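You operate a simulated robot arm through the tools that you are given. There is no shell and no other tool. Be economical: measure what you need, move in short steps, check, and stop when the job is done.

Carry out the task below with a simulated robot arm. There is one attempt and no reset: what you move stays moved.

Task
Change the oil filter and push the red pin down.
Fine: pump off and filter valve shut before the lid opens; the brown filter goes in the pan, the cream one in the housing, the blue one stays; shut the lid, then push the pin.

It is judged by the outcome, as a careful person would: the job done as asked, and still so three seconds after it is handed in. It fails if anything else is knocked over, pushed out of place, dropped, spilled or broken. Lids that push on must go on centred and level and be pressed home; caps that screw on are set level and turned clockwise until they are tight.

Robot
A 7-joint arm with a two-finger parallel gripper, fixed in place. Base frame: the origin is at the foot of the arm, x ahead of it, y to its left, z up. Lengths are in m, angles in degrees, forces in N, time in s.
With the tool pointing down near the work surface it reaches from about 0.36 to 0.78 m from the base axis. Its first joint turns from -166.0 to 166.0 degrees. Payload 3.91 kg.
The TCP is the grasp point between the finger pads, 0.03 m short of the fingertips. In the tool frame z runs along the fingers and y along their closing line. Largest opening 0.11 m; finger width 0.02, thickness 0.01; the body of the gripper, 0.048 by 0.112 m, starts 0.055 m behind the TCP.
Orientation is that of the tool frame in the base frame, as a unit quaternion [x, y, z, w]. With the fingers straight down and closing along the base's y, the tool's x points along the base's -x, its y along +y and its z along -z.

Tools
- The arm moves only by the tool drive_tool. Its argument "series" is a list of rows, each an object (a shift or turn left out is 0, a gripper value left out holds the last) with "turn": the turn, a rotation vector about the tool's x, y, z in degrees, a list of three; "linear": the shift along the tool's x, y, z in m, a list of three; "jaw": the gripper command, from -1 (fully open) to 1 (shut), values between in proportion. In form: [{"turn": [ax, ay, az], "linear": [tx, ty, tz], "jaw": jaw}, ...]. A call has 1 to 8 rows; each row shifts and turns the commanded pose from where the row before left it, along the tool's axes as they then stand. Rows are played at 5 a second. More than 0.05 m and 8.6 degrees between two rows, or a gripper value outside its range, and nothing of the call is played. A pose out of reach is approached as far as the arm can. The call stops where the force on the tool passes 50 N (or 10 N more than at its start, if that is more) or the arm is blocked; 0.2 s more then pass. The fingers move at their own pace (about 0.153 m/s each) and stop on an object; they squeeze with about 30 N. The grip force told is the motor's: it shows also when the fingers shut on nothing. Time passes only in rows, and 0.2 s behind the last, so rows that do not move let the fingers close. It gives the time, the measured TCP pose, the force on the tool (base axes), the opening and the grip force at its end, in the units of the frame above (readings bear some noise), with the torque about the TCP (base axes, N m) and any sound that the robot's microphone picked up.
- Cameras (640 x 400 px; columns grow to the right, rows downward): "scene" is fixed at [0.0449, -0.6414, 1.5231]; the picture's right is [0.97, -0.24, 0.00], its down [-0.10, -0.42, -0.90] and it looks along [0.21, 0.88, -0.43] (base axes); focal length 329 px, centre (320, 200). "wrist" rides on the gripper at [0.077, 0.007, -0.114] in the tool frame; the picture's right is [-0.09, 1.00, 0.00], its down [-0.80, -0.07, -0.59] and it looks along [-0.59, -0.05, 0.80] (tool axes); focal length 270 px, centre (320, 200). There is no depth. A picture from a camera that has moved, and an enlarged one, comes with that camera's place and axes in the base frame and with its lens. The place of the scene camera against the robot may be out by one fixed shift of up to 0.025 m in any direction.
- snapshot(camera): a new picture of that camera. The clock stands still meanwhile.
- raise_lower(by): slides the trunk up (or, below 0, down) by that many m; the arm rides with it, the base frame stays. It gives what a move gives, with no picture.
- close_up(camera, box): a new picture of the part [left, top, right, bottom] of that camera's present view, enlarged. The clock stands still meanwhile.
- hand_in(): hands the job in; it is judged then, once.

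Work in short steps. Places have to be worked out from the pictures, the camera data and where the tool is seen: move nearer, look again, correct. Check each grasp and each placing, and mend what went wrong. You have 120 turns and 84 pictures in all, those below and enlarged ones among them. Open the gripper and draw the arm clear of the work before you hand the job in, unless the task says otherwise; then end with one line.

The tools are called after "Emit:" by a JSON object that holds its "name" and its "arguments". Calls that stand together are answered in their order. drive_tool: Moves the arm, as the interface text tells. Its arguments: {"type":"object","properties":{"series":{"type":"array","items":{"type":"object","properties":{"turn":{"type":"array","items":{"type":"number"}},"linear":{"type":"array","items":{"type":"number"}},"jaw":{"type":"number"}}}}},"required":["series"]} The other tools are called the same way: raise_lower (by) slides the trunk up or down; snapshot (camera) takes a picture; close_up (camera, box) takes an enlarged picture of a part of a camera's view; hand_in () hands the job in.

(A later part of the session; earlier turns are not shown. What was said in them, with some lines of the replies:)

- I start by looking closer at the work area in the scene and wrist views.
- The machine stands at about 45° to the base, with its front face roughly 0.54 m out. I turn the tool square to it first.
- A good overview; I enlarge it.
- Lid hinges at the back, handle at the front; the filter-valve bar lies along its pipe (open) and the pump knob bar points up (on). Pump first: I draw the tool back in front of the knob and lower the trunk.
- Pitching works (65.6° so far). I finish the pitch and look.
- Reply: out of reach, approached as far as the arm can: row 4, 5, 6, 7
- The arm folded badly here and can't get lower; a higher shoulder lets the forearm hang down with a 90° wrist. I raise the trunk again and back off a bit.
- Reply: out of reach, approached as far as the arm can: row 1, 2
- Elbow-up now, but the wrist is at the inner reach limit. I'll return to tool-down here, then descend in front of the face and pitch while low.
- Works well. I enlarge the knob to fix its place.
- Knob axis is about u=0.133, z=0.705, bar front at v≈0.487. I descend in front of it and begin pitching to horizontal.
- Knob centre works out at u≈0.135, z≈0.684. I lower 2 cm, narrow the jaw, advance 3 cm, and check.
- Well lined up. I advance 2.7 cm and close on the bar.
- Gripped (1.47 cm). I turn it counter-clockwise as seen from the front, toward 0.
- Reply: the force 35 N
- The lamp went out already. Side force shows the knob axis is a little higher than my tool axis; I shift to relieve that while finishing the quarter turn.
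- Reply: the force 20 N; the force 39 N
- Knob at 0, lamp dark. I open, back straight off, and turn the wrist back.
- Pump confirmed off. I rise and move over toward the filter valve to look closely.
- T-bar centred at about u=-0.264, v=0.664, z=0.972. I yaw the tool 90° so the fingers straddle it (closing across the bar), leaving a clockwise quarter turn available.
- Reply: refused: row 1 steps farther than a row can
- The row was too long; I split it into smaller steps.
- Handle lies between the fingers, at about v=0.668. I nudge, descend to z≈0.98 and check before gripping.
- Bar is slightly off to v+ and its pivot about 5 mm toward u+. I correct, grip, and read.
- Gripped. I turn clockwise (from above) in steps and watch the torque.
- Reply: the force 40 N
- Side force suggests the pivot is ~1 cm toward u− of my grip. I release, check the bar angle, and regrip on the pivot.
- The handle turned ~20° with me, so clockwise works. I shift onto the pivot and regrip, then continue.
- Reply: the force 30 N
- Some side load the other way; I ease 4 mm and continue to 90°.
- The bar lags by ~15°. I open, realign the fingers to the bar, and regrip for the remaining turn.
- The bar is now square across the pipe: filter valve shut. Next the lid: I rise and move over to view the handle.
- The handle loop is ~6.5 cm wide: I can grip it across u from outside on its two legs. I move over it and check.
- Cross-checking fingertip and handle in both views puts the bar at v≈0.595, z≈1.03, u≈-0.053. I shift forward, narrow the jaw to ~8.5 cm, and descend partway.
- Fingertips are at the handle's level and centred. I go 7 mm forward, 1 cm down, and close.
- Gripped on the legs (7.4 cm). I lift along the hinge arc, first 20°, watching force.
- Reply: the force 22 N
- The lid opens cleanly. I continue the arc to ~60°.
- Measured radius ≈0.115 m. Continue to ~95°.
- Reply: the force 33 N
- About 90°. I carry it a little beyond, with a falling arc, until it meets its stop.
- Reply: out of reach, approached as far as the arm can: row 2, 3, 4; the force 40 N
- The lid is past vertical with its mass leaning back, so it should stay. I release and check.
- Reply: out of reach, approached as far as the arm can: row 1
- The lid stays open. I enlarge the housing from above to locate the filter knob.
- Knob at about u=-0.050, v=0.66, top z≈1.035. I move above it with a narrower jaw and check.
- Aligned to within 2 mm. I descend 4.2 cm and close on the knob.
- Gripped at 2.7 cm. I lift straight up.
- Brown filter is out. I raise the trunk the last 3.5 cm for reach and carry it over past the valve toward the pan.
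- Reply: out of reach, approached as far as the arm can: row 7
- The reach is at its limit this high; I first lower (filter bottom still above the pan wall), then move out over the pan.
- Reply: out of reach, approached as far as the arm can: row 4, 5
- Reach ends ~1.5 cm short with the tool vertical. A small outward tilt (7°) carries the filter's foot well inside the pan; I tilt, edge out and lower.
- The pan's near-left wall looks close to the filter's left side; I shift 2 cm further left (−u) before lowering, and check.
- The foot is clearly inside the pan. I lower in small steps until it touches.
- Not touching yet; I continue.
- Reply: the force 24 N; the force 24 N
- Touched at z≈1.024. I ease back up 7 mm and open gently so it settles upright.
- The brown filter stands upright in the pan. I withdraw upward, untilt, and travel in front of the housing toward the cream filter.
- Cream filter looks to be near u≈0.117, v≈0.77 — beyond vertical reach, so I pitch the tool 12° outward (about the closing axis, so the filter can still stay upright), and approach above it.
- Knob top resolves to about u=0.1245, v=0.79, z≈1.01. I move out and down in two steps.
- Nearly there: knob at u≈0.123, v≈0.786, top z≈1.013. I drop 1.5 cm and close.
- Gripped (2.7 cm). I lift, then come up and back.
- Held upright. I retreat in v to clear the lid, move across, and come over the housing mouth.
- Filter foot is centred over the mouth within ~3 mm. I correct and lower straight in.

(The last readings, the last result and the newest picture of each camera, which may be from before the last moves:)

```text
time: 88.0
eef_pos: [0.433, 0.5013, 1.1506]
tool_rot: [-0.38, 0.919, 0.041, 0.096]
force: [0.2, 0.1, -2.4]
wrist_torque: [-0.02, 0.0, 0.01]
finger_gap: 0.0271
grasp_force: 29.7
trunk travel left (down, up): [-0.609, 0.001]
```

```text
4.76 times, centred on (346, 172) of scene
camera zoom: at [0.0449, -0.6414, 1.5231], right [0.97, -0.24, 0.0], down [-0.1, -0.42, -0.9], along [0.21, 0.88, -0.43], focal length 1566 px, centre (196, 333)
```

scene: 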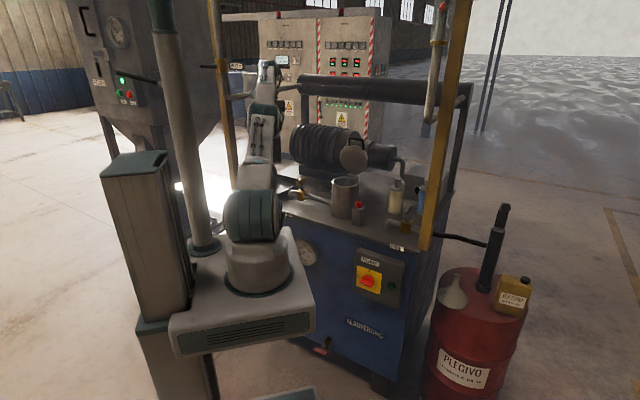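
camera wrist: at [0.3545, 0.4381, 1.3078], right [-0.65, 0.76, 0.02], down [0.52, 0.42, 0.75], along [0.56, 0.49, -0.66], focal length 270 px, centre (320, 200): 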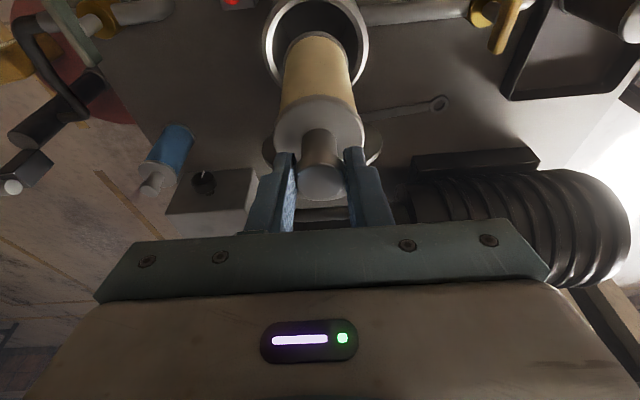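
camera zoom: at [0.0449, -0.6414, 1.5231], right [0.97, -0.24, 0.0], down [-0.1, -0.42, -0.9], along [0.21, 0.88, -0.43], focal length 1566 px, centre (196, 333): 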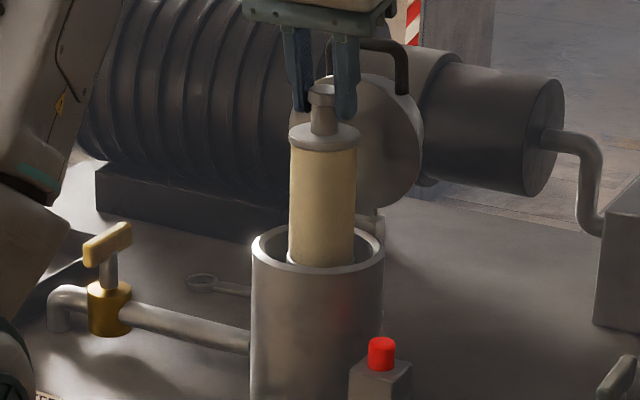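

It enters cleanly. I continue down to just above seat height.

Emit:
{"name": "drive_tool", "arguments": {"series": [{"linear": [0.0044, 0, 0.0205]}, {"linear": [0.0044, 0, 0.0205]}, {"linear": [0.0044, 0, 0.0205]}, {"linear": [0.0044, 0, 0.0205]}, {"linear": [0.0044, 0, 0.0205]}]}}

Emit:
{"name": "drive_tool", "arguments": {"series": [{"linear": [0.0012, 0, 0.0055]}, {}]}}

Emit:
{"name": "drive_tool", "arguments": {"series": [{"linear": [0.001, 0, 0.005]}, {}]}}

```text
time: 89.2
eef_pos: [0.433, 0.5002, 1.0462]
tool_rot: [-0.381, 0.919, 0.04, 0.096]
force: [0.5, -0.3, -2.7]
wrist_torque: [-0.01, -0.02, -0.02]
finger_gap: 0.0266
grasp_force: 29.6
trunk travel left (down, up): [-0.609, 0.001]
```

```text
time: 89.8
eef_pos: [0.4327, 0.501, 1.0427]
tool_rot: [-0.381, 0.918, 0.039, 0.097]
force: [-0.3, 0.7, -2.1]
wrist_torque: [-0.03, 0.0, -0.01]
finger_gap: 0.027
grasp_force: 30.3
trunk travel left (down, up): [-0.609, 0.001]
```

```text
time: 90.4
eef_pos: [0.4324, 0.4999, 1.0358]
tool_rot: [-0.381, 0.918, 0.04, 0.097]
force: [-0.6, 1.4, -2.6]
wrist_torque: [-0.03, 0.01, 0.0]
finger_gap: 0.0268
grasp_force: 30.3
trunk travel left (down, up): [-0.609, 0.001]
```

Emit:
{"name": "drive_tool", "arguments": {"series": [{"linear": [0.001, 0, 0.004]}, {}]}}

Emit:
{"name": "drive_tool", "arguments": {"series": [{"linear": [0.001, 0, 0.004]}, {}]}}

Emit:
{"name": "drive_tool", "arguments": {"series": [{"linear": [0.001, 0, 0.003]}, {}]}}

```text
time: 91.0
eef_pos: [0.4341, 0.4998, 1.033]
tool_rot: [-0.381, 0.919, 0.04, 0.096]
force: [0.2, 0.6, -2.6]
wrist_torque: [-0.01, 0.01, 0.02]
finger_gap: 0.0272
grasp_force: 29.6
trunk travel left (down, up): [-0.609, 0.001]
```

```text
time: 91.6
eef_pos: [0.4333, 0.4998, 1.031]
tool_rot: [-0.381, 0.918, 0.041, 0.099]
force: [2.0, -2.3, 20.0]
wrist_torque: [-0.3, 0.2, 0.01]
finger_gap: 0.0266
grasp_force: 30.4
trunk travel left (down, up): [-0.609, 0.001]
```

```text
time: 92.2
eef_pos: [0.4328, 0.4996, 1.0265]
tool_rot: [-0.381, 0.919, 0.04, 0.099]
force: [5.2, -0.5, 22.2]
wrist_torque: [0.2, -0.27, -0.02]
finger_gap: 0.0272
grasp_force: 30.1
trunk travel left (down, up): [-0.609, 0.001]
```

Seated at the same height as the old one. I release and withdraw up.

Emit:
{"name": "drive_tool", "arguments": {"series": [{"linear": [0, 0, -0.003]}, {"jaw": 0.1}, {}, {"linear": [-0.0062, 0, -0.0293]}, {"linear": [0.005, 0, -0.03]}, {"linear": [0.02, 0, -0.03]}, {"linear": [0.03, 0, -0.03]}]}}

Emit:
{"name": "drive_tool", "arguments": {"series": [{"turn": [0, 6, 0], "linear": [0.02, 0, -0.01], "jaw": -0.6}, {"turn": [0, 6, 0], "linear": [0.01, 0, -0.01]}]}}

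Emit:
{"name": "snapshot", "arguments": {"camera": "wrist"}}

```text
time: 93.8
eef_pos: [0.3806, 0.4473, 1.134]
tool_rot: [-0.381, 0.918, 0.039, 0.097]
force: [-0.8, -0.3, 1.2]
wrist_torque: [0.02, 0.0, 0.02]
finger_gap: 0.0497
grasp_force: 0.1
trunk travel left (down, up): [-0.609, 0.001]
```

```text
time: 94.4
eef_pos: [0.359, 0.4255, 1.1493]
tool_rot: [-0.384, 0.923, 0.0, -0.001]
force: [0.3, 1.0, -0.5]
wrist_torque: [0.02, 0.02, 0.03]
finger_gap: 0.0878
grasp_force: 0.1
trunk travel left (down, up): [-0.609, 0.001]
```

```text
13 pictures are left
camera wrist: at [0.3005, 0.3756, 1.2625], right [-0.64, 0.77, 0.0], down [0.62, 0.52, 0.59], along [0.45, 0.38, -0.81], focal length 270 px, centre (320, 200)
```

wrist: 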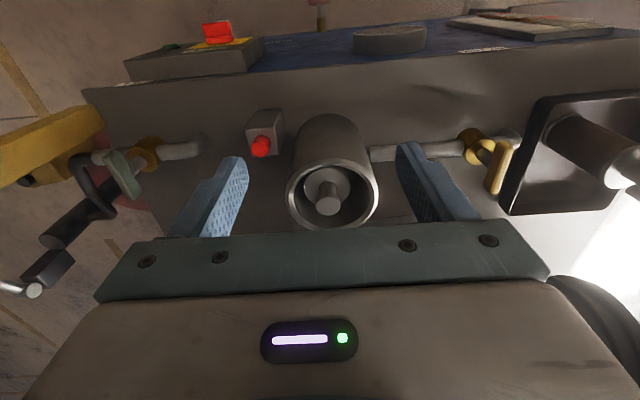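

Cream filter seated in the housing. Now the lid: I go up and forward, tilt 12° outward, and look at the handle.

Emit:
{"name": "drive_tool", "arguments": {"series": [{"linear": [-0.035, 0.0015, -0.0187], "jaw": -1}, {"linear": [-0.035, 0.0015, -0.0187]}, {"linear": [-0.035, 0.001, -0.0187]}, {"turn": [0, -6, 0]}, {"turn": [0, -6, 0]}]}}

Emit:
{"name": "snapshot", "arguments": {"camera": "wrist"}}

Emit:
{"name": "close_up", "arguments": {"camera": "scene", "box": [299, 130, 395, 202]}}

```text
time: 95.6
eef_pos: [0.4305, 0.5031, 1.205]
tool_rot: [-0.382, 0.918, 0.04, 0.096]
force: [-0.2, -0.1, -0.5]
wrist_torque: [0.0, 0.02, 0.01]
finger_gap: 0.1101
grasp_force: 0.1
trunk travel left (down, up): [-0.609, 0.001]
```

```text
12 pictures are left
camera wrist: at [0.3557, 0.4381, 1.2998], right [-0.64, 0.76, 0.02], down [0.52, 0.42, 0.75], along [0.56, 0.49, -0.66], focal length 270 px, centre (320, 200)
```

wrist: 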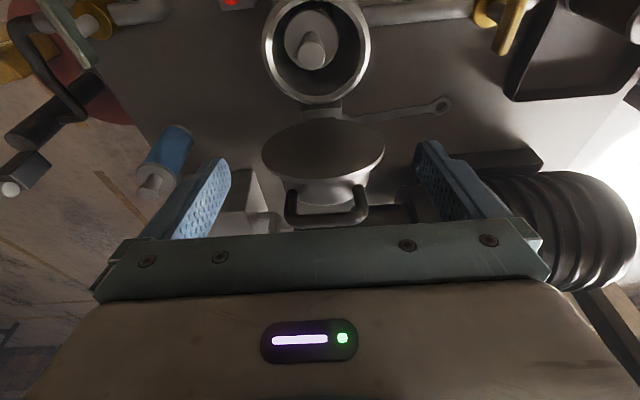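

```text
5.56 times, centred on (347, 166) of scene
camera zoom: at [0.0449, -0.6414, 1.5231], right [0.97, -0.24, 0.0], down [-0.1, -0.42, -0.9], along [0.21, 0.88, -0.43], focal length 1827 px, centre (170, 389)
```

zoom: 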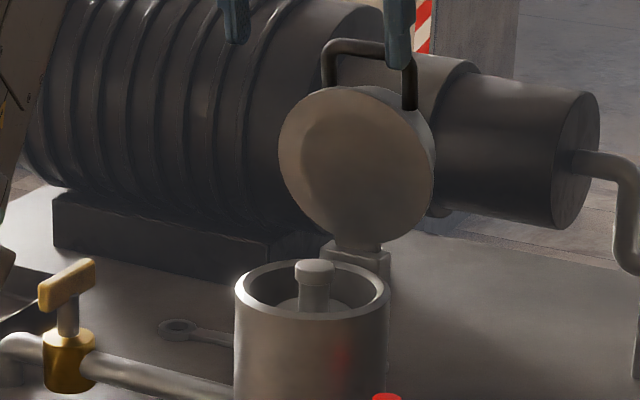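

Combining the view with the hinge arc (centre v≈0.716, z≈1.03), the handle bar is at v≈0.737, z≈1.148. I move there with the fingers outside its legs and check before closing.

Emit:
{"name": "drive_tool", "arguments": {"series": [{"linear": [-0.0277, 0, 0.0335]}, {"linear": [-0.0277, 0, 0.0335]}]}}

Emit:
{"name": "close_up", "arguments": {"camera": "wrist", "box": [200, 80, 440, 240]}}

Emit:
{"name": "close_up", "arguments": {"camera": "scene", "box": [299, 120, 395, 192]}}

```text
time: 96.2
eef_pos: [0.4803, 0.5531, 1.1503]
tool_rot: [-0.381, 0.919, 0.04, 0.096]
force: [-0.6, 0.2, -0.1]
wrist_torque: [-0.01, 0.0, -0.01]
finger_gap: 0.1099
grasp_force: 0.1
trunk travel left (down, up): [-0.609, 0.001]
```

```text
2.50 times, centred on (320, 160) of wrist
camera zoom: at [0.4067, 0.4872, 1.246], right [-0.64, 0.76, 0.02], down [0.52, 0.42, 0.75], along [0.56, 0.49, -0.66], focal length 676 px, centre (320, 300)
```

zoom: 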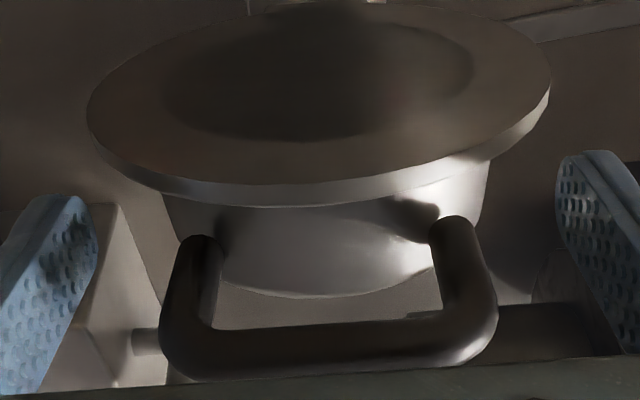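

```text
5.56 times, centred on (347, 156) of scene
camera zoom: at [0.0449, -0.6414, 1.5231], right [0.97, -0.24, 0.0], down [-0.1, -0.42, -0.9], along [0.21, 0.88, -0.43], focal length 1827 px, centre (170, 444)
```

zoom: 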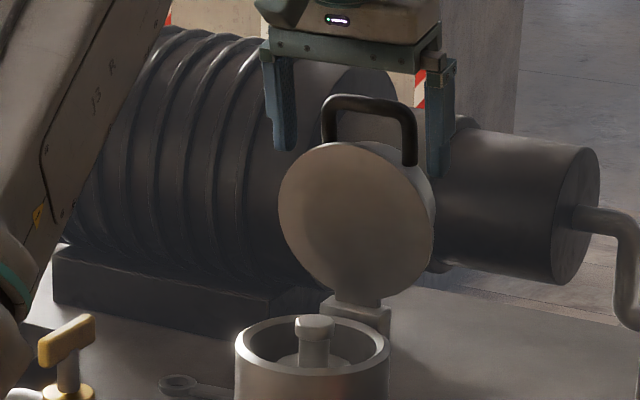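

Fingers are alongside the legs; I edge 8 mm further out and close.

Emit:
{"name": "drive_tool", "arguments": {"series": [{"linear": [-0.008, -0.001, 0.006]}, {"jaw": 0.2}, {"jaw": 1}, {}, {}]}}

```text
time: 97.4
eef_pos: [0.4878, 0.5575, 1.1447]
tool_rot: [-0.381, 0.919, 0.04, 0.096]
force: [0.8, 8.3, -9.0]
wrist_torque: [1.07, 0.02, 0.27]
finger_gap: 0.0753
grasp_force: 45.2
trunk travel left (down, up): [-0.609, 0.001]
```

Gripped (7.5 cm). I bring the lid forward along its arc to ~60°.

Emit:
{"name": "drive_tool", "arguments": {"series": [{"linear": [0.0145, 0, -0.0062]}, {"linear": [0.0149, 0, -0.0045]}, {"linear": [0.015, 0, -0.0018]}, {"linear": [0.015, 0, -0.0006]}, {"linear": [0.0149, 0, 0.0017]}, {"linear": [0.0146, 0, 0.0038]}]}}

Emit:
{"name": "close_up", "arguments": {"camera": "scene", "box": [299, 130, 395, 202]}}

```text
time: 98.8
eef_pos: [0.4263, 0.497, 1.1354]
tool_rot: [-0.38, 0.919, 0.039, 0.096]
force: [9.8, 14.1, -13.2]
wrist_torque: [0.93, -0.5, 0.21]
finger_gap: 0.0746
grasp_force: 44.5
trunk travel left (down, up): [-0.609, 0.001]
```

```text
5.56 times, centred on (347, 166) of scene
camera zoom: at [0.0449, -0.6414, 1.5231], right [0.97, -0.24, 0.0], down [-0.1, -0.42, -0.9], along [0.21, 0.88, -0.43], focal length 1827 px, centre (170, 389)
```

zoom: 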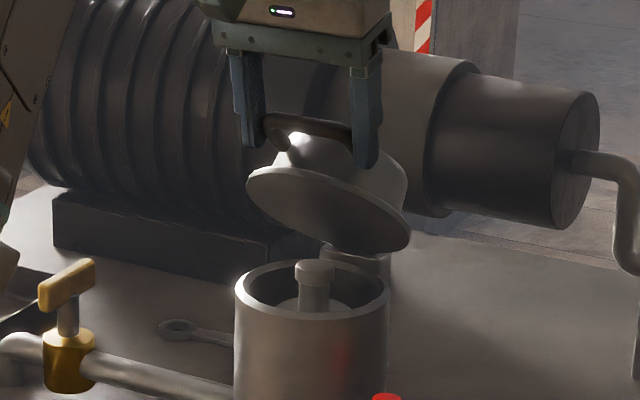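

Good. I continue down to ~15°.

Emit:
{"name": "drive_tool", "arguments": {"series": [{"linear": [0.011, 0, 0.006]}, {"linear": [0.0132, 0, 0.0074]}, {"linear": [0.0122, 0, 0.009]}, {"linear": [0.0107, 0, 0.0104]}, {"linear": [0.0094, 0, 0.0118]}, {"linear": [0.0077, 0, 0.0129]}]}}

Emit:
{"name": "close_up", "arguments": {"camera": "scene", "box": [299, 140, 395, 212]}}

```text
time: 100.2
eef_pos: [0.3851, 0.4558, 1.0657]
tool_rot: [-0.381, 0.919, 0.039, 0.096]
force: [4.6, -3.8, 6.1]
wrist_torque: [0.63, -1.12, -0.12]
finger_gap: 0.0737
grasp_force: 44.5
trunk travel left (down, up): [-0.609, 0.001]
```

```text
5.56 times, centred on (347, 176) of scene
camera zoom: at [0.0449, -0.6414, 1.5231], right [0.97, -0.24, 0.0], down [-0.1, -0.42, -0.9], along [0.21, 0.88, -0.43], focal length 1827 px, centre (170, 333)
```

zoom: 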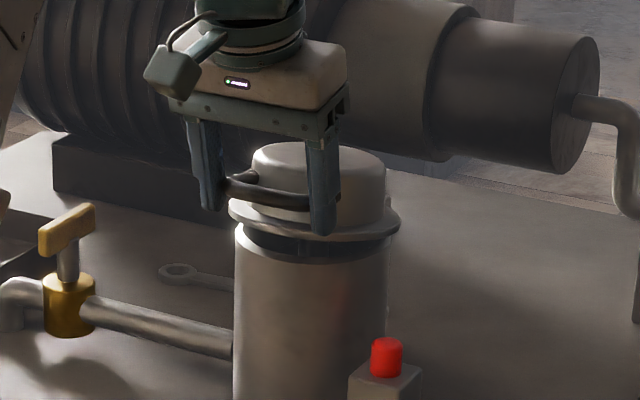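

Almost shut; I finish the last degrees.

Emit:
{"name": "drive_tool", "arguments": {"series": [{"linear": [0.0047, 0, 0.0103]}, {"linear": [0.0032, 0, 0.009]}, {"linear": [0.001, 0, 0.005]}]}}

Emit:
{"name": "close_up", "arguments": {"camera": "scene", "box": [299, 140, 395, 212]}}

```text
time: 101.0
eef_pos: [0.3822, 0.4528, 1.0431]
tool_rot: [-0.381, 0.918, 0.041, 0.097]
force: [-6.3, -13.7, 27.6]
wrist_torque: [-0.62, 0.32, -0.04]
finger_gap: 0.0739
grasp_force: 45.4
trunk travel left (down, up): [-0.609, 0.001]
```

```text
5.56 times, centred on (347, 176) of scene
camera zoom: at [0.0449, -0.6414, 1.5231], right [0.97, -0.24, 0.0], down [-0.1, -0.42, -0.9], along [0.21, 0.88, -0.43], focal length 1827 px, centre (170, 333)
```

zoom: 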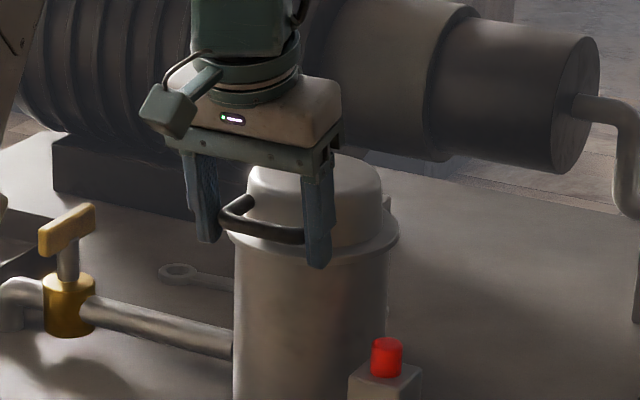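

Lid down and flush. I release, rise, untilt, and press the lid top with closed fingers to be sure it is home.

Emit:
{"name": "drive_tool", "arguments": {"series": [{"jaw": -0.5}, {}, {"linear": [-0.0083, 0, -0.039]}, {"linear": [-0.0083, 0, -0.045]}, {"turn": [0, 6, 0], "jaw": 1}, {"turn": [0, 6, 0]}, {"linear": [-0.04, 0, 0]}, {}]}}

Emit:
{"name": "drive_tool", "arguments": {"series": [{"linear": [0, 0, 0.015]}, {"linear": [0, 0, 0.01]}]}}

```text
time: 102.8
eef_pos: [0.4118, 0.4851, 1.126]
tool_rot: [-0.383, 0.924, 0.0, 0.0]
force: [0.0, -0.3, -0.5]
wrist_torque: [0.01, 0.03, -0.01]
finger_gap: 0.0
grasp_force: 29.9
trunk travel left (down, up): [-0.609, 0.001]
```

```text
time: 103.4
eef_pos: [0.4131, 0.4824, 1.0995]
tool_rot: [-0.384, 0.923, 0.0, 0.0]
force: [0.0, -0.4, 0.6]
wrist_torque: [-0.01, -0.03, -0.01]
finger_gap: 0.0001
grasp_force: 30.1
trunk travel left (down, up): [-0.609, 0.001]
```

Emit:
{"name": "drive_tool", "arguments": {"series": [{"linear": [0, 0, 0.006]}, {"linear": [0, 0, 0.004]}]}}

Emit:
{"name": "drive_tool", "arguments": {"series": [{"linear": [0, 0, 0.005]}, {}]}}

Emit:
{"name": "drive_tool", "arguments": {"series": [{"linear": [0, 0, 0.005]}, {}]}}

```text
time: 104.0
eef_pos: [0.4107, 0.4813, 1.089]
tool_rot: [-0.383, 0.924, 0.0, 0.0]
force: [0.2, 0.2, -0.5]
wrist_torque: [0.03, 0.02, -0.02]
finger_gap: 0.0
grasp_force: 29.8
trunk travel left (down, up): [-0.609, 0.001]
```

```text
time: 104.6
eef_pos: [0.4111, 0.4818, 1.0855]
tool_rot: [-0.383, 0.924, 0.0, 0.0]
force: [0.0, 0.0, 0.1]
wrist_torque: [-0.03, -0.04, 0.0]
finger_gap: 0.0001
grasp_force: 30.0
trunk travel left (down, up): [-0.609, 0.001]
```

```text
time: 105.2
eef_pos: [0.4109, 0.4823, 1.0804]
tool_rot: [-0.383, 0.924, -0.001, -0.001]
force: [0.0, 0.3, 0.3]
wrist_torque: [-0.04, -0.01, -0.01]
finger_gap: 0.0002
grasp_force: 30.3
trunk travel left (down, up): [-0.609, 0.001]
```

Not in contact yet (fingertips ≈1.05); I continue down in small steps.

Emit:
{"name": "drive_tool", "arguments": {"series": [{"linear": [0, 0, 0.004]}, {"linear": [0, 0, 0.003]}]}}

Emit:
{"name": "drive_tool", "arguments": {"series": [{"linear": [0, 0, 0.004]}, {}]}}

Emit:
{"name": "close_up", "arguments": {"camera": "scene", "box": [299, 140, 395, 212]}}

```text
time: 105.8
eef_pos: [0.4099, 0.4812, 1.0794]
tool_rot: [-0.384, 0.924, 0.002, 0.005]
force: [3.4, 2.0, 47.2]
wrist_torque: [-0.26, 0.18, 0.2]
finger_gap: 0.0002
grasp_force: 30.4
trunk travel left (down, up): [-0.609, 0.001]
```

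```text
time: 106.1
eef_pos: [0.4131, 0.4824, 1.0803]
tool_rot: [-0.383, 0.924, 0.004, 0.008]
force: [-4.0, -7.0, 22.8]
wrist_torque: [-0.39, 0.31, 0.03]
finger_gap: 0.0
grasp_force: 29.8
trunk travel left (down, up): [-0.609, 0.001]
stopped in row 1: the force on the tool passed its limit at 60 N (the readings are from after the stop); the commanded pose is now the measured one
```

```text
5.56 times, centred on (347, 176) of scene
camera zoom: at [0.0449, -0.6414, 1.5231], right [0.97, -0.24, 0.0], down [-0.1, -0.42, -0.9], along [0.21, 0.88, -0.43], focal length 1827 px, centre (170, 333)
```

zoom: 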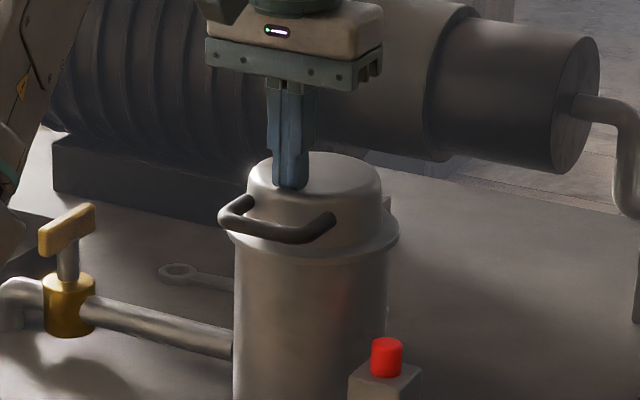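

Lid is rigidly home. For the pin I rise, move over, and yaw 90° so the hand's narrow side faces the housing.

Emit:
{"name": "drive_tool", "arguments": {"series": [{"linear": [0, 0, -0.04]}, {"linear": [0, 0, -0.04]}, {"linear": [0.008, -0.0425, 0]}, {"linear": [0.008, -0.0425, 0]}, {"turn": [0, 0, -8]}, {"turn": [0, 0, -8]}, {"turn": [0, 0, -8]}, {"turn": [0, 0, -8]}]}}

Emit:
{"name": "drive_tool", "arguments": {"series": [{"turn": [0, 0, -8]}, {"turn": [0, 0, -8]}, {"turn": [0, 0, -8]}, {"turn": [0, 0, -8]}, {"turn": [0, 0, -8]}, {"turn": [0, 0, -8]}, {"turn": [0, 0, -8]}, {"turn": [0, 0, -2]}]}}

Emit:
{"name": "drive_tool", "arguments": {"series": [{"linear": [0, 0, 0.04]}, {"linear": [0, 0, 0.04]}]}}

Emit:
{"name": "snapshot", "arguments": {"camera": "wrist"}}

```text
time: 107.9
eef_pos: [0.4603, 0.4138, 1.155]
tool_rot: [-0.624, 0.781, 0.002, 0.005]
force: [0.7, 0.0, -0.2]
wrist_torque: [-0.01, 0.0, -0.03]
finger_gap: 0.0001
grasp_force: 29.8
trunk travel left (down, up): [-0.609, 0.001]
```

```text
time: 109.7
eef_pos: [0.4627, 0.4129, 1.1556]
tool_rot: [0.925, -0.381, 0.002, -0.006]
force: [-0.1, 0.6, 0.3]
wrist_torque: [0.01, -0.01, 0.0]
finger_gap: 0.0005
grasp_force: 30.3
trunk travel left (down, up): [-0.609, 0.001]
```

```text
time: 110.3
eef_pos: [0.4601, 0.4132, 1.0768]
tool_rot: [0.924, -0.382, 0.002, -0.006]
force: [-0.8, 0.3, 0.3]
wrist_torque: [0.01, -0.01, -0.01]
finger_gap: 0.0001
grasp_force: 30.1
trunk travel left (down, up): [-0.609, 0.001]
```

```text
4 pictures are left
camera wrist: at [0.5098, 0.353, 1.1898], right [-0.77, -0.64, -0.01], down [-0.52, 0.61, 0.6], along [-0.38, 0.46, -0.8], focal length 270 px, centre (320, 200)
```

wrist: 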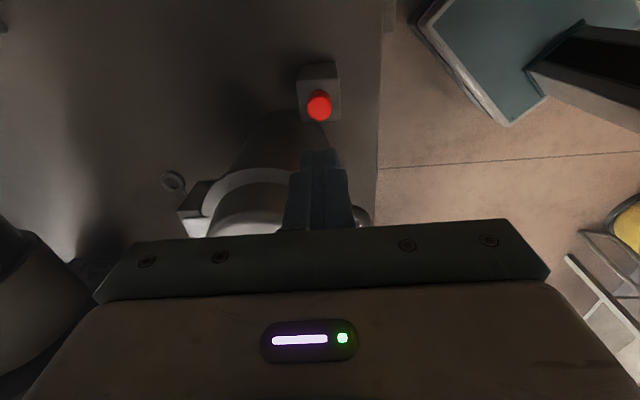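

Pin is at u≈0.036, v≈0.619, just under the fingers. I trim and descend, then push in small steps.

Emit:
{"name": "drive_tool", "arguments": {"series": [{"linear": [0.003, -0.002, 0.03]}, {"linear": [0, 0, 0.03]}, {"linear": [0, 0, 0.025]}]}}

Emit:
{"name": "drive_tool", "arguments": {"series": [{"linear": [0, 0, 0.006]}, {"linear": [0, 0, 0.006]}]}}

Emit:
{"name": "drive_tool", "arguments": {"series": [{"linear": [0, 0, 0.005]}, {}]}}

```text
time: 111.1
eef_pos: [0.4676, 0.4154, 0.9888]
tool_rot: [0.925, -0.381, 0.001, -0.005]
force: [-0.2, -0.6, -0.5]
wrist_torque: [-0.02, 0.01, 0.02]
finger_gap: 0.0
grasp_force: 29.8
trunk travel left (down, up): [-0.609, 0.001]
```

```text
time: 111.7
eef_pos: [0.4667, 0.4126, 0.9781]
tool_rot: [0.925, -0.381, 0.002, -0.007]
force: [0.8, 1.4, 1.1]
wrist_torque: [0.03, 0.0, 0.02]
finger_gap: 0.0
grasp_force: 29.8
trunk travel left (down, up): [-0.609, 0.001]
```

```text
time: 112.3
eef_pos: [0.4662, 0.4149, 0.973]
tool_rot: [0.924, -0.382, 0.003, -0.007]
force: [-1.2, -2.6, 4.2]
wrist_torque: [-0.04, 0.05, 0.01]
finger_gap: 0.0001
grasp_force: 29.9
trunk travel left (down, up): [-0.609, 0.001]
```

Contact with the pin (≈4 N). I push further and watch for its bottom stop.

Emit:
{"name": "drive_tool", "arguments": {"series": [{"linear": [0, 0, 0.004]}, {}]}}

Emit:
{"name": "drive_tool", "arguments": {"series": [{"linear": [0, 0, 0.004]}, {}]}}

Emit:
{"name": "drive_tool", "arguments": {"series": [{"linear": [0, 0, 0.004]}, {}]}}

```text
time: 112.9
eef_pos: [0.4666, 0.413, 0.9708]
tool_rot: [0.924, -0.383, 0.002, -0.009]
force: [3.8, 0.7, 21.6]
wrist_torque: [0.05, -0.04, -0.02]
finger_gap: 0.0001
grasp_force: 30.4
trunk travel left (down, up): [-0.609, 0.001]
```

```text
time: 113.5
eef_pos: [0.4656, 0.4137, 0.9687]
tool_rot: [0.924, -0.383, 0.003, -0.011]
force: [9.8, 5.9, 42.6]
wrist_torque: [0.18, -0.16, 0.01]
finger_gap: 0.0
grasp_force: 30.1
trunk travel left (down, up): [-0.609, 0.001]
```

```text
time: 114.1
eef_pos: [0.4658, 0.4134, 0.9699]
tool_rot: [0.924, -0.382, 0.005, -0.013]
force: [-7.9, -12.2, 35.5]
wrist_torque: [-0.36, 0.35, 0.06]
finger_gap: 0.0001
grasp_force: 29.7
trunk travel left (down, up): [-0.609, 0.001]
stopped in row 2: the force on the tool passed its limit at 55 N (the readings are from after the stop); the commanded pose is now the measured one
```

The force jumps at z≈0.97. I look at whether the pin moved or something else is in the way.

Emit:
{"name": "close_up", "arguments": {"camera": "scene", "box": [325, 160, 389, 220]}}

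```text
6.67 times, centred on (357, 190) of scene
camera zoom: at [0.0449, -0.6414, 1.5231], right [0.97, -0.24, 0.0], down [-0.1, -0.42, -0.9], along [0.21, 0.88, -0.43], focal length 2193 px, centre (73, 267)
```

zoom: 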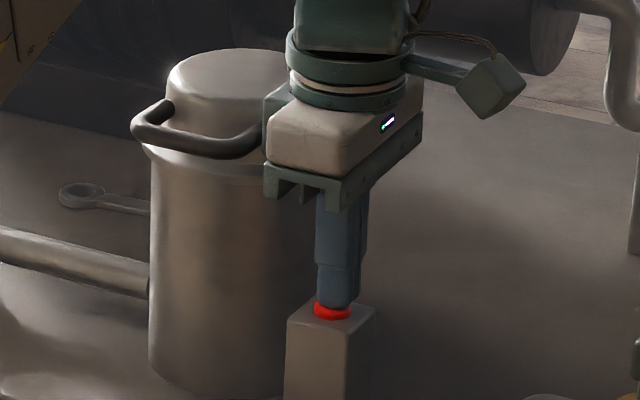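

The pin looks mostly down under the fingers and hit a hard stop. I lift off and check that it stays down.

Emit:
{"name": "drive_tool", "arguments": {"series": [{"linear": [0, 0, -0.03]}, {"linear": [0, 0, -0.045]}, {"linear": [0, 0, -0.045]}, {"linear": [0, 0.045, -0.01]}, {"linear": [0, 0.045, -0.01]}]}}

Emit:
{"name": "close_up", "arguments": {"camera": "scene", "box": [325, 160, 389, 220]}}

```text
time: 115.3
eef_pos: [0.3973, 0.3483, 1.105]
tool_rot: [0.924, -0.383, 0.004, -0.011]
force: [0.1, -0.6, 0.8]
wrist_torque: [0.05, 0.02, 0.0]
finger_gap: 0.0
grasp_force: 29.3
trunk travel left (down, up): [-0.609, 0.001]
```

```text
6.67 times, centred on (357, 190) of scene
camera zoom: at [0.0449, -0.6414, 1.5231], right [0.97, -0.24, 0.0], down [-0.1, -0.42, -0.9], along [0.21, 0.88, -0.43], focal length 2193 px, centre (73, 267)
```

zoom: 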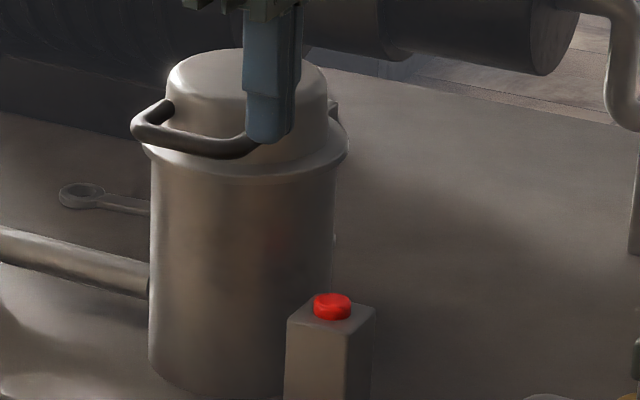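

The pin stays down at its stop. I open the gripper, draw clear, and take a last overview.

Emit:
{"name": "drive_tool", "arguments": {"series": [{"linear": [0, 0.04, -0.03], "jaw": -1}, {"linear": [0, 0.04, -0.03]}, {"linear": [0, 0.02, -0.04]}, {"linear": [0, 0, -0.045]}]}}

Emit:
{"name": "close_up", "arguments": {"camera": "scene", "box": [240, 150, 450, 310]}}

```text
time: 116.3
eef_pos: [0.3284, 0.2763, 1.2463]
tool_rot: [0.924, -0.383, 0.003, -0.01]
force: [-0.9, 0.4, 0.5]
wrist_torque: [-0.04, -0.02, 0.01]
finger_gap: 0.1098
grasp_force: 0.1
trunk travel left (down, up): [-0.609, 0.001]
```

```text
2.50 times, centred on (345, 230) of scene
camera zoom: at [0.0449, -0.6414, 1.5231], right [0.97, -0.24, 0.0], down [-0.1, -0.42, -0.9], along [0.21, 0.88, -0.43], focal length 822 px, centre (258, 125)
```

zoom: 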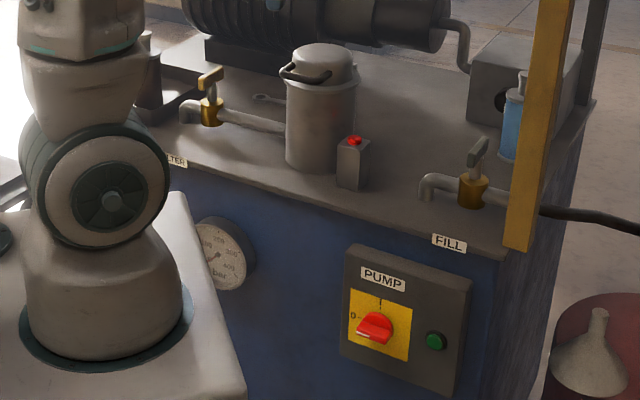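

Everything is as asked: pump at 0 with its lamp dark, filter valve across its pipe, lid shut, pin down, and the blue filter untouched. I hand in.

Emit:
{"name": "hand_in", "arguments": {}}

```text
The job is handed in.
```

The job is handed in: pump off and filter valve shut before the lid was opened, brown filter standing in the pan, cream filter in the housing, blue filter left in place, lid shut and red pin pushed down to its stop.
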